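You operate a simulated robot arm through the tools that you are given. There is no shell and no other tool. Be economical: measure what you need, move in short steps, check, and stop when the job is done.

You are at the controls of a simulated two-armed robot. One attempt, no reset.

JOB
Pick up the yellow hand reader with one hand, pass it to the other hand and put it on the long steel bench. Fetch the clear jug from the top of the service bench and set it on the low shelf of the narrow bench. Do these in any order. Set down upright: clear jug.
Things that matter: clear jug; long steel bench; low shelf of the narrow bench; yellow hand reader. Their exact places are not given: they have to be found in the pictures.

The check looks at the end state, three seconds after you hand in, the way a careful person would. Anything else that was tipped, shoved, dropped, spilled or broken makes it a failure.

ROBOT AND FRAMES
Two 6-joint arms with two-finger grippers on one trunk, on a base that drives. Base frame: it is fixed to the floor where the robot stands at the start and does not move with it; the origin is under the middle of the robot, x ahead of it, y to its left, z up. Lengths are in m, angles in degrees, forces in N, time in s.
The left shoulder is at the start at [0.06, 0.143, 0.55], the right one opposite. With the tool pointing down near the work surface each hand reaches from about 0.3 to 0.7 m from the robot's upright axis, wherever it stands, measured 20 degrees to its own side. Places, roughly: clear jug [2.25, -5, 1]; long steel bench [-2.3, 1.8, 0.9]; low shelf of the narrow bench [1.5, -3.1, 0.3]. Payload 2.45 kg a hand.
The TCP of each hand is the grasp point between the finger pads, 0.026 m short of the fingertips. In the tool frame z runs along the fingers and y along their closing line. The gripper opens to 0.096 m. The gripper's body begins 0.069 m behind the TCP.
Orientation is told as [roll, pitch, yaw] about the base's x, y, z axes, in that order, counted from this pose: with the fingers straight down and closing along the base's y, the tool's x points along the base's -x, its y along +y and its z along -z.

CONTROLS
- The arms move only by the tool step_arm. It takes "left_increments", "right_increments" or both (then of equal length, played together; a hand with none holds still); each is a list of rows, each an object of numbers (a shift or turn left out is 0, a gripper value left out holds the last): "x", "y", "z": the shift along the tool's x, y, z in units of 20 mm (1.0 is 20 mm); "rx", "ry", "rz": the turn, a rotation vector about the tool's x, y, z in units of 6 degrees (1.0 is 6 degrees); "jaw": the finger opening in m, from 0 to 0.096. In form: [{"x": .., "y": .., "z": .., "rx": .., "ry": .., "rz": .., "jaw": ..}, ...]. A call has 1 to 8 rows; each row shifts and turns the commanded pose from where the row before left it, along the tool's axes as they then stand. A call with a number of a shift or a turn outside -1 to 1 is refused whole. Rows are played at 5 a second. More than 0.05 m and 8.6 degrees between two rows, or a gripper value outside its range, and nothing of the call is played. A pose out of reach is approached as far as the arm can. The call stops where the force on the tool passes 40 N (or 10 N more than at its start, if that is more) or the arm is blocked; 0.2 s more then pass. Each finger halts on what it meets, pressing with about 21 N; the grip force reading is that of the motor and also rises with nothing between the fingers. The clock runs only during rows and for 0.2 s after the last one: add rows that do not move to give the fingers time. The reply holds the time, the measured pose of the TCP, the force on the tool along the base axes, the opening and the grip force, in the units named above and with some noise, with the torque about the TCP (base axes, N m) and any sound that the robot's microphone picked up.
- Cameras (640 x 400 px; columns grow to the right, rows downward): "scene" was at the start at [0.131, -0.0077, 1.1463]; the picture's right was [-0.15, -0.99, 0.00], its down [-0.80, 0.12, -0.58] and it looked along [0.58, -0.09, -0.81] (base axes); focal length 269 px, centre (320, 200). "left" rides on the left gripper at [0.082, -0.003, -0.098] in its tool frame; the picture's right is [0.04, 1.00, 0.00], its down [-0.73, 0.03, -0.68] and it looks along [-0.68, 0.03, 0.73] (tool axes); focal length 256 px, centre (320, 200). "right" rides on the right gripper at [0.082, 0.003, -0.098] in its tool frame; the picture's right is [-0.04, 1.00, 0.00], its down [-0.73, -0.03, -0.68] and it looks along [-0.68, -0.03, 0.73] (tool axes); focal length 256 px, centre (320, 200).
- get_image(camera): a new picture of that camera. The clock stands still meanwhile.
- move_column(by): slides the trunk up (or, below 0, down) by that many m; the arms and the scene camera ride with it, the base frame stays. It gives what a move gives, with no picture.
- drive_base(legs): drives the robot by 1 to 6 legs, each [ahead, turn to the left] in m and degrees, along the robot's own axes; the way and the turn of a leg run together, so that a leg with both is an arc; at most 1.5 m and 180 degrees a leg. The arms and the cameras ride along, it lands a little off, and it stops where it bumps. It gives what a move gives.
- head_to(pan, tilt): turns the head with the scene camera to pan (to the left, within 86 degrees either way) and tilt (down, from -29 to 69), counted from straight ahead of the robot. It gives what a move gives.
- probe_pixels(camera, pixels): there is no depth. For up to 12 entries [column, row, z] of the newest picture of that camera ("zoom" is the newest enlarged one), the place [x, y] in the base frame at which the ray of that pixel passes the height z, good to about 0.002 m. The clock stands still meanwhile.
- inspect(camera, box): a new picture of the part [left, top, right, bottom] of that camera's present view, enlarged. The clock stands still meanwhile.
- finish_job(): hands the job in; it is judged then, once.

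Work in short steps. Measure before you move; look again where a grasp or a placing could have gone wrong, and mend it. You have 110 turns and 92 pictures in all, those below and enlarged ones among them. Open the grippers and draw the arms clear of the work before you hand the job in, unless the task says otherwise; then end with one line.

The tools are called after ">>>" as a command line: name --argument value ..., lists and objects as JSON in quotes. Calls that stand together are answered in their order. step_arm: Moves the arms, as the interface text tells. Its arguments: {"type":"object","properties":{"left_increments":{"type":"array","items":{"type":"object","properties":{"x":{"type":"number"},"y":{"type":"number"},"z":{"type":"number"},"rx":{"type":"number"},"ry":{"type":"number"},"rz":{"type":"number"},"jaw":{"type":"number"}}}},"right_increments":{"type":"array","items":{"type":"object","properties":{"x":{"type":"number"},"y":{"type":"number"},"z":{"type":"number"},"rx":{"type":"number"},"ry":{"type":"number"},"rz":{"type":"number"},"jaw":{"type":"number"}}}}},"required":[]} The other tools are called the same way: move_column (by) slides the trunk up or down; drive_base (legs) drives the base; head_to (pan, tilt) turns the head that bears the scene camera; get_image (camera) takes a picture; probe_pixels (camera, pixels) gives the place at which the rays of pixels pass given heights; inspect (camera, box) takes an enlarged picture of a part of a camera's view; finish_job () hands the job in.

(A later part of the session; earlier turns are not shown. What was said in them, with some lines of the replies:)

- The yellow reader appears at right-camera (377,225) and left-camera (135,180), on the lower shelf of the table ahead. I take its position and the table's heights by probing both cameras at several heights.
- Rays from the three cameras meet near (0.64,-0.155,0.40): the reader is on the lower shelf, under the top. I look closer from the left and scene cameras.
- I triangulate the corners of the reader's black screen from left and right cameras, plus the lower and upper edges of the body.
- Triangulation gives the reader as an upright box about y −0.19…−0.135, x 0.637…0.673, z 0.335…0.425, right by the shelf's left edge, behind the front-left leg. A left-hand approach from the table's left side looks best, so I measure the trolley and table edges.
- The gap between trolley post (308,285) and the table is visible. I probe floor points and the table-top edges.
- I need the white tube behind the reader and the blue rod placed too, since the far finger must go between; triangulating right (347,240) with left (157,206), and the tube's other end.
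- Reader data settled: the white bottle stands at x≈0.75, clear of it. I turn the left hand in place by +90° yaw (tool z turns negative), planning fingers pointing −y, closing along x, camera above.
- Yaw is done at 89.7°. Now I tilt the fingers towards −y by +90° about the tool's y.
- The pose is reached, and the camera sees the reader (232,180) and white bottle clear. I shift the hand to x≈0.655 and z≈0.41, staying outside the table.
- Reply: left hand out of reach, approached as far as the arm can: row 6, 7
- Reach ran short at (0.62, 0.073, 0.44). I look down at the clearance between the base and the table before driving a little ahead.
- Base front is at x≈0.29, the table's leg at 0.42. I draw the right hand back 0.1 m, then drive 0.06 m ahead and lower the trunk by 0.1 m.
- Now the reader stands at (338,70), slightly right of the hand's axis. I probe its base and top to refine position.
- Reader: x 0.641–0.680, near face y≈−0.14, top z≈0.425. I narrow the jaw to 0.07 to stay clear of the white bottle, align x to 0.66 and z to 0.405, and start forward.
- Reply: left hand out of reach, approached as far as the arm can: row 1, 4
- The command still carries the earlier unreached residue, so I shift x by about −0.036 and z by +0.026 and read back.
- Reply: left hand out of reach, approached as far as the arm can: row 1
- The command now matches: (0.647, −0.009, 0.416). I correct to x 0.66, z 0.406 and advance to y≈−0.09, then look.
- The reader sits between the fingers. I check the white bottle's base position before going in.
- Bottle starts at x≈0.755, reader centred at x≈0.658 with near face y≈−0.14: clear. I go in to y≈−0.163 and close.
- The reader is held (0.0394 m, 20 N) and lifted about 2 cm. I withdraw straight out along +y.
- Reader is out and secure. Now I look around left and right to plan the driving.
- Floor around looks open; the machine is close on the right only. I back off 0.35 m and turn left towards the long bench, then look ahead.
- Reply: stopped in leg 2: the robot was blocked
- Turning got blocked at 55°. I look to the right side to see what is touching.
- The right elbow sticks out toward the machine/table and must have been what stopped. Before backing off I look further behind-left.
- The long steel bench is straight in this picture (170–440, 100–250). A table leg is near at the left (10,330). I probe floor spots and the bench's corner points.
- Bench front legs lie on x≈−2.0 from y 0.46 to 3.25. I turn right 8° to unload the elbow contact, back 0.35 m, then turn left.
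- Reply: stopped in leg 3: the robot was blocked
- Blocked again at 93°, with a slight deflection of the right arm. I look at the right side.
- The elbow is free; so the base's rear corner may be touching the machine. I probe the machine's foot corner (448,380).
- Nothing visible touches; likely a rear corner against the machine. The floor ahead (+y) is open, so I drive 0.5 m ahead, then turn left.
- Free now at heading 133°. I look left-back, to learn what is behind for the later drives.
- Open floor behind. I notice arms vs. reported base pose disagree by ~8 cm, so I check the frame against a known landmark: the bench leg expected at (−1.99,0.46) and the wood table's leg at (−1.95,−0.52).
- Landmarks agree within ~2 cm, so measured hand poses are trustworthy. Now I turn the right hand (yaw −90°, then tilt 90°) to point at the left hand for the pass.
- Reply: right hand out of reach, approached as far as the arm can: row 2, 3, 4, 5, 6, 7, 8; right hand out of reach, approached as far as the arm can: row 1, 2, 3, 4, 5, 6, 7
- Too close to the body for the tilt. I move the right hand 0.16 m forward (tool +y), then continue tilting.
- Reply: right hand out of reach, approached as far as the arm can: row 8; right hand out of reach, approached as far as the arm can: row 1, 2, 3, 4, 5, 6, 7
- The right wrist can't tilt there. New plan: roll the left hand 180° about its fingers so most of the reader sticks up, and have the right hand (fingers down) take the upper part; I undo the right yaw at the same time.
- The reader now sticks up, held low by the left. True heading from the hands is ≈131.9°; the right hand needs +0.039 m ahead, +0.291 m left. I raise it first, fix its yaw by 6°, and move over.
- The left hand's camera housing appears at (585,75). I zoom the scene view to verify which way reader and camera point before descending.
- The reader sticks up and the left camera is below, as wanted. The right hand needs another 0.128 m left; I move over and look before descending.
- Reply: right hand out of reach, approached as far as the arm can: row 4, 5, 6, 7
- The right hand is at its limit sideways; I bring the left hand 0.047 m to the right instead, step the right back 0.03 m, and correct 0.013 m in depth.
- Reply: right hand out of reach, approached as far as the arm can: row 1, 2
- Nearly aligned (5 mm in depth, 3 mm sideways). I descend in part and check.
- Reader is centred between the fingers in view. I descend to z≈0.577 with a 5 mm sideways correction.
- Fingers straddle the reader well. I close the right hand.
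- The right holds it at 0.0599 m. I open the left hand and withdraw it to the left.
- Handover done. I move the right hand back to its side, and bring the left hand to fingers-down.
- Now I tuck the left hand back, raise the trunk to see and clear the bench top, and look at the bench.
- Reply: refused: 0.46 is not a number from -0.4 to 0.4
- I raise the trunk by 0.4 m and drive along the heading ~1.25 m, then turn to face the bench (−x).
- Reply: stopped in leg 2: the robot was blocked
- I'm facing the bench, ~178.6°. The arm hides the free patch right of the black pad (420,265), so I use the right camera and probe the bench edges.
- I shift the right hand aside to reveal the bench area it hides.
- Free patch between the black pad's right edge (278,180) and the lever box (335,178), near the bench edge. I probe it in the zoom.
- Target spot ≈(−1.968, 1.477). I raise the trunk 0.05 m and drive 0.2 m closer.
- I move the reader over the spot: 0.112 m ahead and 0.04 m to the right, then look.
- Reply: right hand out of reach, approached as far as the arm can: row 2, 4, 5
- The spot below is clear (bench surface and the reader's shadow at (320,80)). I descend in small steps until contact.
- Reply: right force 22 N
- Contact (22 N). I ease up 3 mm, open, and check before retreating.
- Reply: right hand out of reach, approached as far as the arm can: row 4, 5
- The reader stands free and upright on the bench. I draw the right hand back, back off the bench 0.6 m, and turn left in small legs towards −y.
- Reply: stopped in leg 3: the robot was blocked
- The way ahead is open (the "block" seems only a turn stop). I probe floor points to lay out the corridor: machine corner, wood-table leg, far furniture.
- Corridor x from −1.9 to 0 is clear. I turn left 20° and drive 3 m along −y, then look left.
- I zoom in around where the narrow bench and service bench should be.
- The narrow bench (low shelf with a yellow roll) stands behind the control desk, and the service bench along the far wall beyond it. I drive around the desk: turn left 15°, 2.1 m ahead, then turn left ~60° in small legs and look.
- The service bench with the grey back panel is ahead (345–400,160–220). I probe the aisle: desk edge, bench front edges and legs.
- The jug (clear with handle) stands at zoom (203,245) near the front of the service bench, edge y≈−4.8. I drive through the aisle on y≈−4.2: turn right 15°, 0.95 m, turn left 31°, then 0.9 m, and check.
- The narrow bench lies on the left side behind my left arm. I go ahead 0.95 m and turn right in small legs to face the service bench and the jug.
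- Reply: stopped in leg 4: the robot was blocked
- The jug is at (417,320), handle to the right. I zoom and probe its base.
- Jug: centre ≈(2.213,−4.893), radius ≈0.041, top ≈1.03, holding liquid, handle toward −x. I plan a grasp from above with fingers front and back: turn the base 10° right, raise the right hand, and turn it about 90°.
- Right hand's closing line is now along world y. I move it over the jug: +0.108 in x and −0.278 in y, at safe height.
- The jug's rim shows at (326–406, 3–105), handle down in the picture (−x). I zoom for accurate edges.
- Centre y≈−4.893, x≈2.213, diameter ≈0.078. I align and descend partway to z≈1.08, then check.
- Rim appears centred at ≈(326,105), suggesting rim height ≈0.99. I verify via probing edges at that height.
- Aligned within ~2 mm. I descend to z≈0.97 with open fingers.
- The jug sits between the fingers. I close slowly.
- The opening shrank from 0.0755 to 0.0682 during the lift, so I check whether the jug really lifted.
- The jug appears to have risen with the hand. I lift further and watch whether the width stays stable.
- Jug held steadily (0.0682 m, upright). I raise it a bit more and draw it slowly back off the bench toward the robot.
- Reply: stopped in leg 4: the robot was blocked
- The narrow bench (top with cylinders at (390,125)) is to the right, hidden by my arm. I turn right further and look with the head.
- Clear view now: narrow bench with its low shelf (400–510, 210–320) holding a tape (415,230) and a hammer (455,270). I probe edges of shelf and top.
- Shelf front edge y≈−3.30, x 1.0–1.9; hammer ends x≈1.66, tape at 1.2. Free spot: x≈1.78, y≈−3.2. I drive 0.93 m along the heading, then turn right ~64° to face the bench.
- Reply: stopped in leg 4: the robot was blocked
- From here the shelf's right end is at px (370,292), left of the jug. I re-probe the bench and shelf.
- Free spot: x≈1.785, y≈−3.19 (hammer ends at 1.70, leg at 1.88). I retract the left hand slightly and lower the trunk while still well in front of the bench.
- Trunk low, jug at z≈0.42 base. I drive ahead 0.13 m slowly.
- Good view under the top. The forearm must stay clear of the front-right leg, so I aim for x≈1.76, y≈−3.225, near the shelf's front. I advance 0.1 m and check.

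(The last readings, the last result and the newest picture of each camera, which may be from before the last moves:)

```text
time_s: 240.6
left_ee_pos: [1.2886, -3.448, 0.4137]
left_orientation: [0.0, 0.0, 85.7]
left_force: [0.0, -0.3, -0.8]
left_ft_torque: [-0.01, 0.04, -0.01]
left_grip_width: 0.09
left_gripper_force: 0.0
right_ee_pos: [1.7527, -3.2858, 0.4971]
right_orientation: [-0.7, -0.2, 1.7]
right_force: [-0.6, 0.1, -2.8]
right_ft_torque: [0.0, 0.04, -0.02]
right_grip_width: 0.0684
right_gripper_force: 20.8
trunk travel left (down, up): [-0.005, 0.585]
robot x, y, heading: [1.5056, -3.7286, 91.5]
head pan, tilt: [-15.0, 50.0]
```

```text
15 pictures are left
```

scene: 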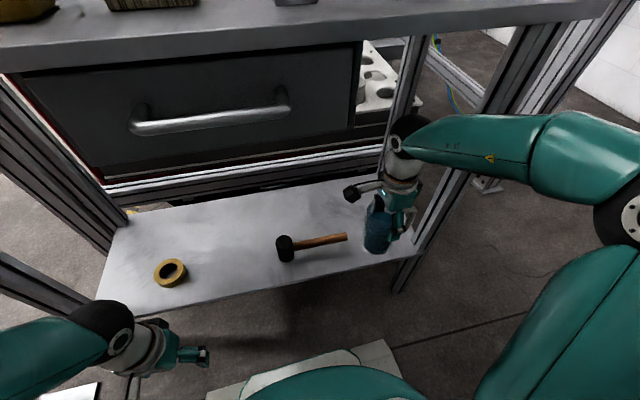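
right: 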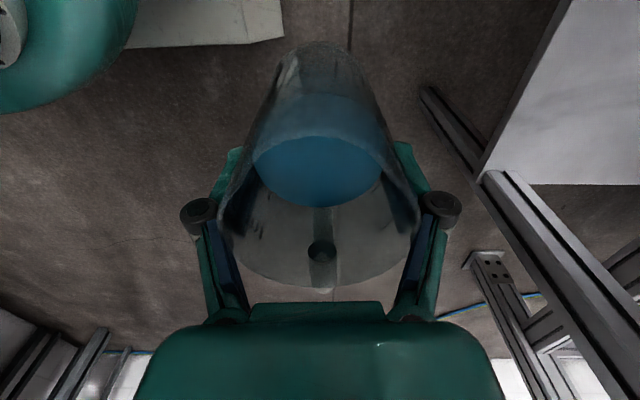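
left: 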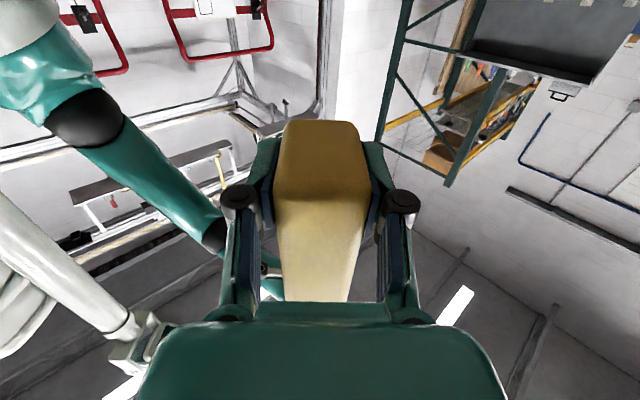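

The leg runs from (395,290) up to (540,30) behind the forearm. I probe forearm points at plausible heights to judge the gap.

>>> probe_pixels --camera "scene" --pixels '[[405, 140, 0.7], [405, 140, 0.65], [470, 140, 0.7], [470, 140, 0.75], [600, 150, 0.75], [600, 150, 0.8], [440, 200, 0.5], [400, 285, 0.05], [540, 40, 0.8], [525, 30, 0.8]]'

>>> inspect --camera "scene" --box '[340, 60, 620, 300]'

```text
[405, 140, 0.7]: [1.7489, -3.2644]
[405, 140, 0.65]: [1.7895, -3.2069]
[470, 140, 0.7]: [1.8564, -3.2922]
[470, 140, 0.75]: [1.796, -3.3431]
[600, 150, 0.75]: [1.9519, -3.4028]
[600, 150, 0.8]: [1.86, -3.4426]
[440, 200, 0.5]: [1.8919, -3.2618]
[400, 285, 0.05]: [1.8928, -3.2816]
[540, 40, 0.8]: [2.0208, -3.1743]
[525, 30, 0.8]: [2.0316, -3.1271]
```

```text
1.67 times, centred on (480, 180) of scene
```

zoom: 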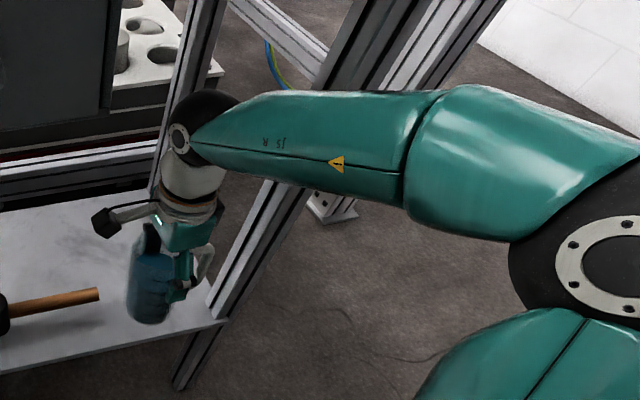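

Forearm at the leg plane would pass at x≈1.80±0.04 versus leg face ≈1.87: enough. I advance 0.06 m to y≈−3.226 with a tiny −x shift, then descend part way.

>>> step_arm --right_increments '[{"y": 0.75}, {"y": 0.75}, {"y": 0.75}, {"y": 0.75}, {"z": 0.8}, {"z": 0.8}, {"z": 0.8}, {}]'

>>> inspect --camera "scene" --box '[300, 80, 540, 300]'

>>> get_image --camera "right"

```text
time_s: 242.4
left_ee_pos: [1.2881, -3.4482, 0.4148]
left_orientation: [0.1, 0.2, 85.7]
left_force: [-0.3, 0.0, -0.2]
left_ft_torque: [0.04, 0.0, -0.04]
left_grip_width: 0.0898
left_gripper_force: 0.1
right_ee_pos: [1.7484, -3.2277, 0.4454]
right_orientation: [-0.7, -0.2, 1.6]
right_force: [0.3, 0.7, -3.2]
right_ft_torque: [-0.04, 0.01, 0.0]
right_grip_width: 0.0681
right_gripper_force: 20.8
trunk travel left (down, up): [-0.005, 0.585]
robot x, y, heading: [1.5108, -3.7264, 91.5]
head pan, tilt: [-15.0, 50.0]
```

```text
1.82 times, centred on (420, 190) of scene
```

zoom: 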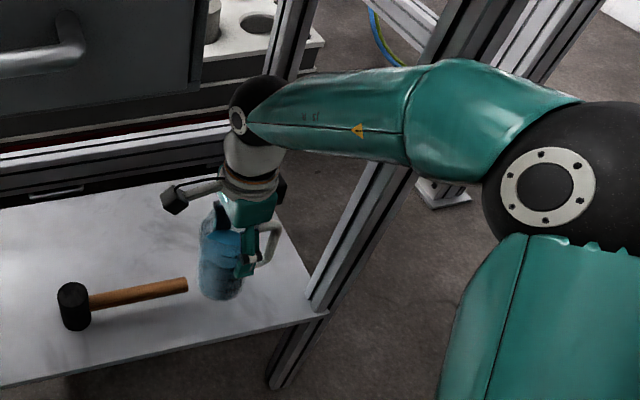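

```text
12 pictures are left
```

right: 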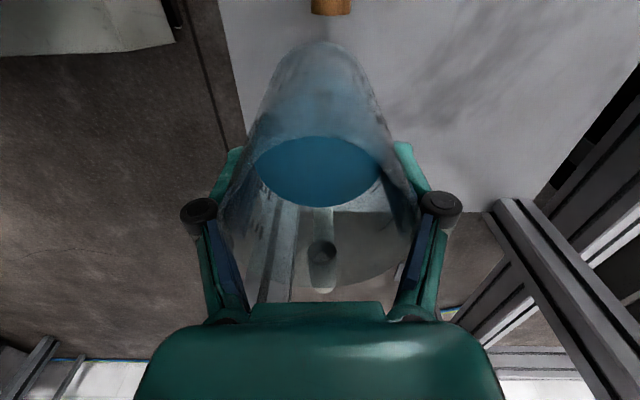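

Jug hovers above the shelf, clear of leg and hammer. I probe the hammer's end and the shelf edge in this picture.

>>> probe_pixels --camera "right" --pixels '[[330, 14, 0.31], [222, 20, 0.3], [240, 120, 0.3], [490, 212, 0.3], [322, 42, 0.36], [270, 90, 0.36], [375, 90, 0.36]]'

```text
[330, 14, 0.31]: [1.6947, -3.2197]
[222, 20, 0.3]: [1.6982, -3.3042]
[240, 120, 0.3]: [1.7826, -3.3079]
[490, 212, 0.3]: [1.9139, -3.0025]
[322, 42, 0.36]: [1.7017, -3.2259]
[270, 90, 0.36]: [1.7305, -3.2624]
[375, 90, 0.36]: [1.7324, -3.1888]
```

The hammer end (x 1.695) is only ~1.4 cm from the jug, so I shift +0.016 m in x, then descend gently until contact.

>>> step_arm --right_increments '[{"x": -0.4}, {"x": -0.4}, {"z": 0.7}, {"z": 0.7}, {"z": 0.6}, {"z": 0.5}, {}, {}]'

```text
time_s: 243.8
left_ee_pos: [1.2876, -3.4475, 0.4148]
left_orientation: [0.1, 0.0, 85.7]
left_force: [-0.2, 0.2, 0.1]
left_ft_torque: [0.03, 0.01, -0.03]
left_grip_width: 0.09
left_gripper_force: 0.1
right_ee_pos: [1.7668, -3.2251, 0.4102]
right_orientation: [0.2, -0.2, 1.6]
right_force: [-0.4, -3.6, 18.2]
right_ft_torque: [-0.35, -0.21, -0.04]
right_grip_width: 0.0686
right_gripper_force: 21.2
trunk travel left (down, up): [-0.005, 0.585]
robot x, y, heading: [1.5107, -3.731, 91.7]
head pan, tilt: [-15.0, 50.0]
stopped in row 6 (right hand): the force on the tool passed its limit at 48 N (the readings are from after the stop); the commanded pose is now the measured one
```

Contact earlier than expected at z 0.410, with 18 N. I look to see whether the jug base is on the shelf or something else touches.

>>> inspect --camera "scene" --box '[340, 150, 460, 280]'

>>> inspect --camera "right" --box '[160, 0, 480, 200]'

```text
3.08 times, centred on (400, 215) of scene
```

zoom: 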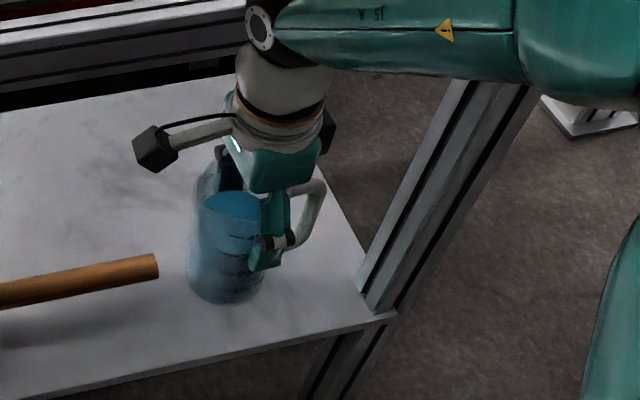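

```text
2.00 times, centred on (320, 100) of right
```

zoom: 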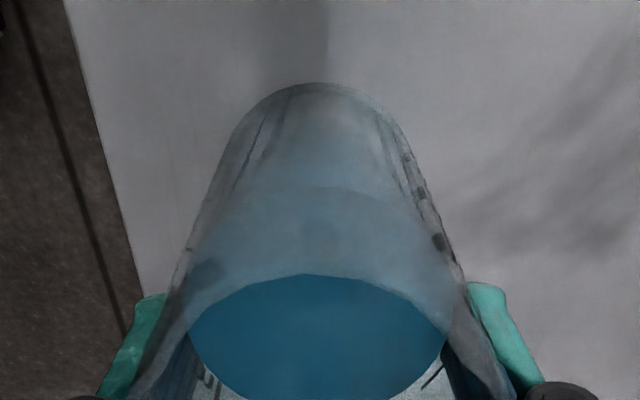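

The jug seems to stand on the shelf. I check by probing its base's lowest pixel (369,247) in the scene view for z.

>>> probe_pixels --camera "zoom" --pixels '[[320, 82, 0.3], [320, 82, 0.32]]'

>>> probe_pixels --camera "scene" --pixels '[[369, 248, 0.3], [369, 248, 0.32], [369, 248, 0.34], [382, 241, 0.3], [358, 240, 0.3]]'

```text
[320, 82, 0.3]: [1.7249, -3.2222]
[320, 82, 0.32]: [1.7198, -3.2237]
```

```text
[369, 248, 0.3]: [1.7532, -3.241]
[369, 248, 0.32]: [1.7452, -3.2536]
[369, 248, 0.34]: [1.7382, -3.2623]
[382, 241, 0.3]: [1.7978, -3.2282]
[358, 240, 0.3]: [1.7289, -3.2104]
```

Heights agree with the jug standing on the shelf (base ≈0.305, the fingers hold it near its upper part). I relieve the load by 2 mm, then open slowly.

>>> step_arm --right_increments '[{"z": -0.1}, {}, {"jaw": 0.072}, {"jaw": 0.078}, {"jaw": 0.086}, {"jaw": 0.095}, {}, {}]'

>>> get_image --camera "right"

>>> inspect --camera "scene" --box '[340, 150, 460, 280]'

```text
time_s: 245.6
left_ee_pos: [1.2883, -3.4482, 0.4145]
left_orientation: [0.0, 0.0, 85.6]
left_force: [0.2, 0.5, 0.6]
left_ft_torque: [-0.03, 0.0, 0.03]
left_grip_width: 0.0898
left_gripper_force: 0.0
right_ee_pos: [1.7668, -3.225, 0.4103]
right_orientation: [-0.1, -0.2, 1.6]
right_force: [0.1, -0.6, 0.1]
right_ft_torque: [-0.04, 0.03, 0.01]
right_grip_width: 0.0949
right_gripper_force: 0.0
trunk travel left (down, up): [-0.005, 0.585]
robot x, y, heading: [1.5116, -3.7278, 91.4]
head pan, tilt: [-15.0, 50.0]
```

```text
9 pictures are left
```

right: 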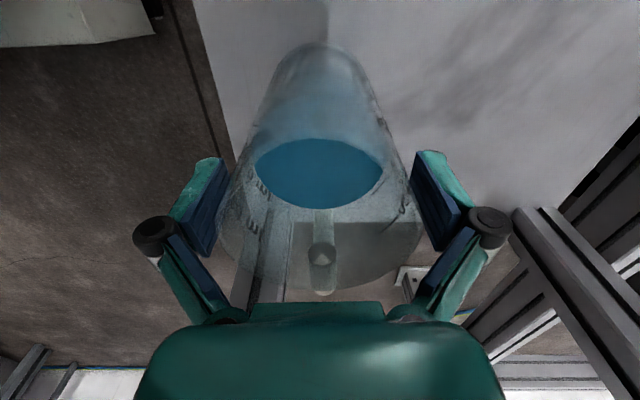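

```text
3.08 times, centred on (400, 215) of scene
```

zoom: 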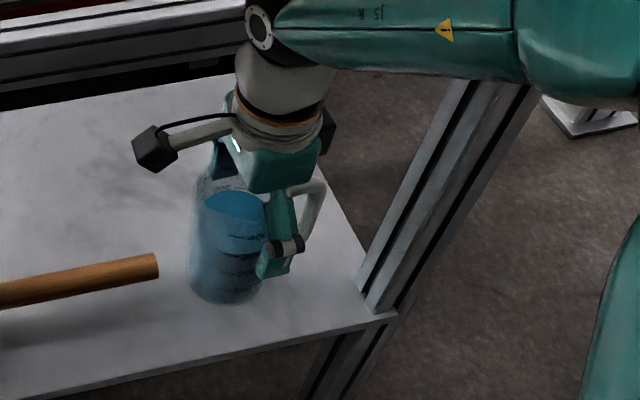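

Released; the jug stands unmoved. I raise the hand straight up 8.4 cm (as high as it entered) and check.

>>> step_arm --right_increments '[{"z": -0.6}, {"z": -0.6}, {"z": -0.6}, {"z": -0.6}, {"z": -0.6}, {"z": -0.6}, {"z": -0.6}, {}]'

>>> get_image --camera "right"

>>> get_image --camera "scene"

```text
time_s: 247.4
left_ee_pos: [1.2883, -3.4478, 0.4152]
left_orientation: [0.0, 0.0, 85.8]
left_force: [0.6, 0.3, -0.5]
left_ft_torque: [0.01, 0.01, -0.01]
left_grip_width: 0.0903
left_gripper_force: 0.1
right_ee_pos: [1.7676, -3.2264, 0.4946]
right_orientation: [-0.1, -0.2, 1.7]
right_force: [0.0, -0.4, 0.0]
right_ft_torque: [0.0, -0.01, 0.0]
right_grip_width: 0.095
right_gripper_force: 0.1
trunk travel left (down, up): [-0.005, 0.585]
robot x, y, heading: [1.5102, -3.7278, 91.5]
head pan, tilt: [-15.0, 50.0]
```

```text
7 pictures are left
```

right: 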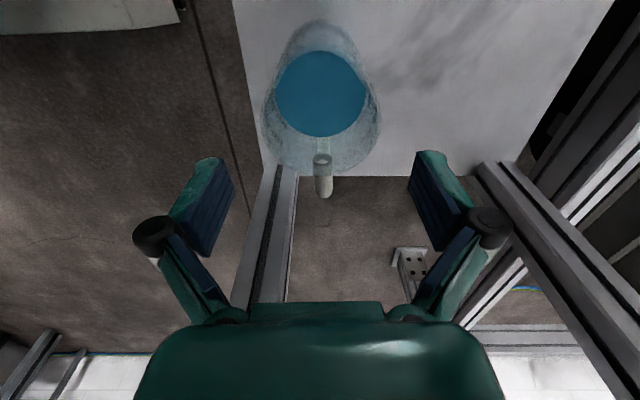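

```text
6 pictures are left
```

scene: 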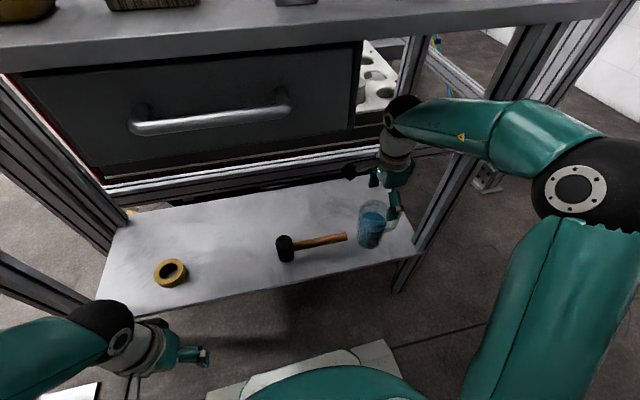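

The jug stands upright on the shelf; fingertips are ~2 cm above the rim. I retreat along −y the same way out, then back the base away.

>>> step_arm --right_increments '[{"z": -0.4}, {"y": -0.8}, {"y": -0.8}, {"y": -0.8}, {"y": -0.8}, {"y": -0.8}, {"y": -0.8}, {"y": -0.8}]'

>>> step_arm --right_increments '[{"y": -0.8, "x": 0.5}, {"y": -0.8}, {"y": -0.8}, {}]'

>>> drive_base --legs '[[-0.15, 0]]'

>>> get_image --camera "scene"

```text
time_s: 249.2
left_ee_pos: [1.2888, -3.448, 0.4155]
left_orientation: [0.0, 0.0, 85.8]
left_force: [-0.2, -0.6, 0.4]
left_ft_torque: [-0.01, -0.02, 0.01]
left_grip_width: 0.0901
left_gripper_force: 0.1
right_ee_pos: [1.7688, -3.3371, 0.5022]
right_orientation: [-0.1, -0.2, 1.8]
right_force: [-1.4, -0.2, 0.5]
right_ft_torque: [0.01, 0.01, -0.01]
right_grip_width: 0.0951
right_gripper_force: 0.1
trunk travel left (down, up): [-0.005, 0.585]
robot x, y, heading: [1.5058, -3.7274, 91.4]
head pan, tilt: [-15.0, 50.0]
```

```text
time_s: 250.2
left_ee_pos: [1.2889, -3.4483, 0.4152]
left_orientation: [0.0, 0.1, 85.7]
left_force: [-0.1, -0.4, -0.8]
left_ft_torque: [0.03, 0.03, 0.02]
left_grip_width: 0.0902
left_gripper_force: 0.3
right_ee_pos: [1.7613, -3.386, 0.5014]
right_orientation: [0.1, -0.3, 1.6]
right_force: [-0.4, 0.4, -0.4]
right_ft_torque: [0.01, -0.01, 0.01]
right_grip_width: 0.0948
right_gripper_force: 0.0
trunk travel left (down, up): [-0.005, 0.585]
robot x, y, heading: [1.509, -3.7289, 91.3]
head pan, tilt: [-15.0, 50.0]
```

```text
time_s: 251.6
left_ee_pos: [1.2925, -3.5981, 0.4149]
left_orientation: [0.1, 0.0, 85.6]
left_force: [1.3, 0.3, 0.1]
left_ft_torque: [-0.03, 0.04, 0.01]
left_grip_width: 0.09
left_gripper_force: 0.0
right_ee_pos: [1.7657, -3.5364, 0.5028]
right_orientation: [-0.1, -0.2, 1.6]
right_force: [-0.2, -0.1, 0.0]
right_ft_torque: [0.02, 0.02, -0.02]
right_grip_width: 0.095
right_gripper_force: 0.0
trunk travel left (down, up): [-0.005, 0.585]
robot x, y, heading: [1.5135, -3.881, 91.7]
head pan, tilt: [-15.0, 50.0]
```

```text
5 pictures are left
```

scene: 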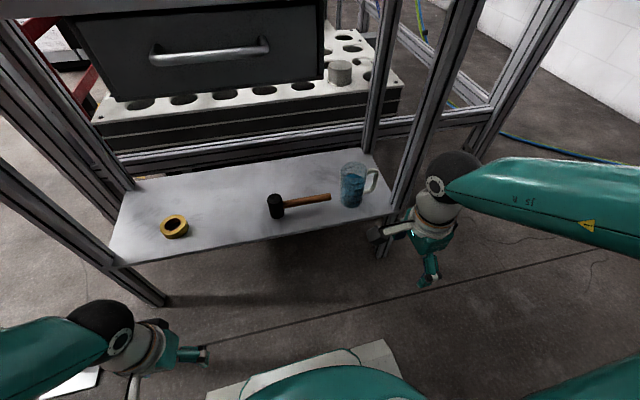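

The jug stands upright on the low shelf at (352,185), with the hammer and tape untouched. The reader stands on the long steel bench, both grippers are open and the arms are clear, so I hand the job in.

>>> finish_job

```text
The job is handed in.
```

I passed the yellow hand reader from the left hand to the right and stood it on the long steel bench; the clear jug is upright on the low shelf of the narrow bench, and the job is handed in.
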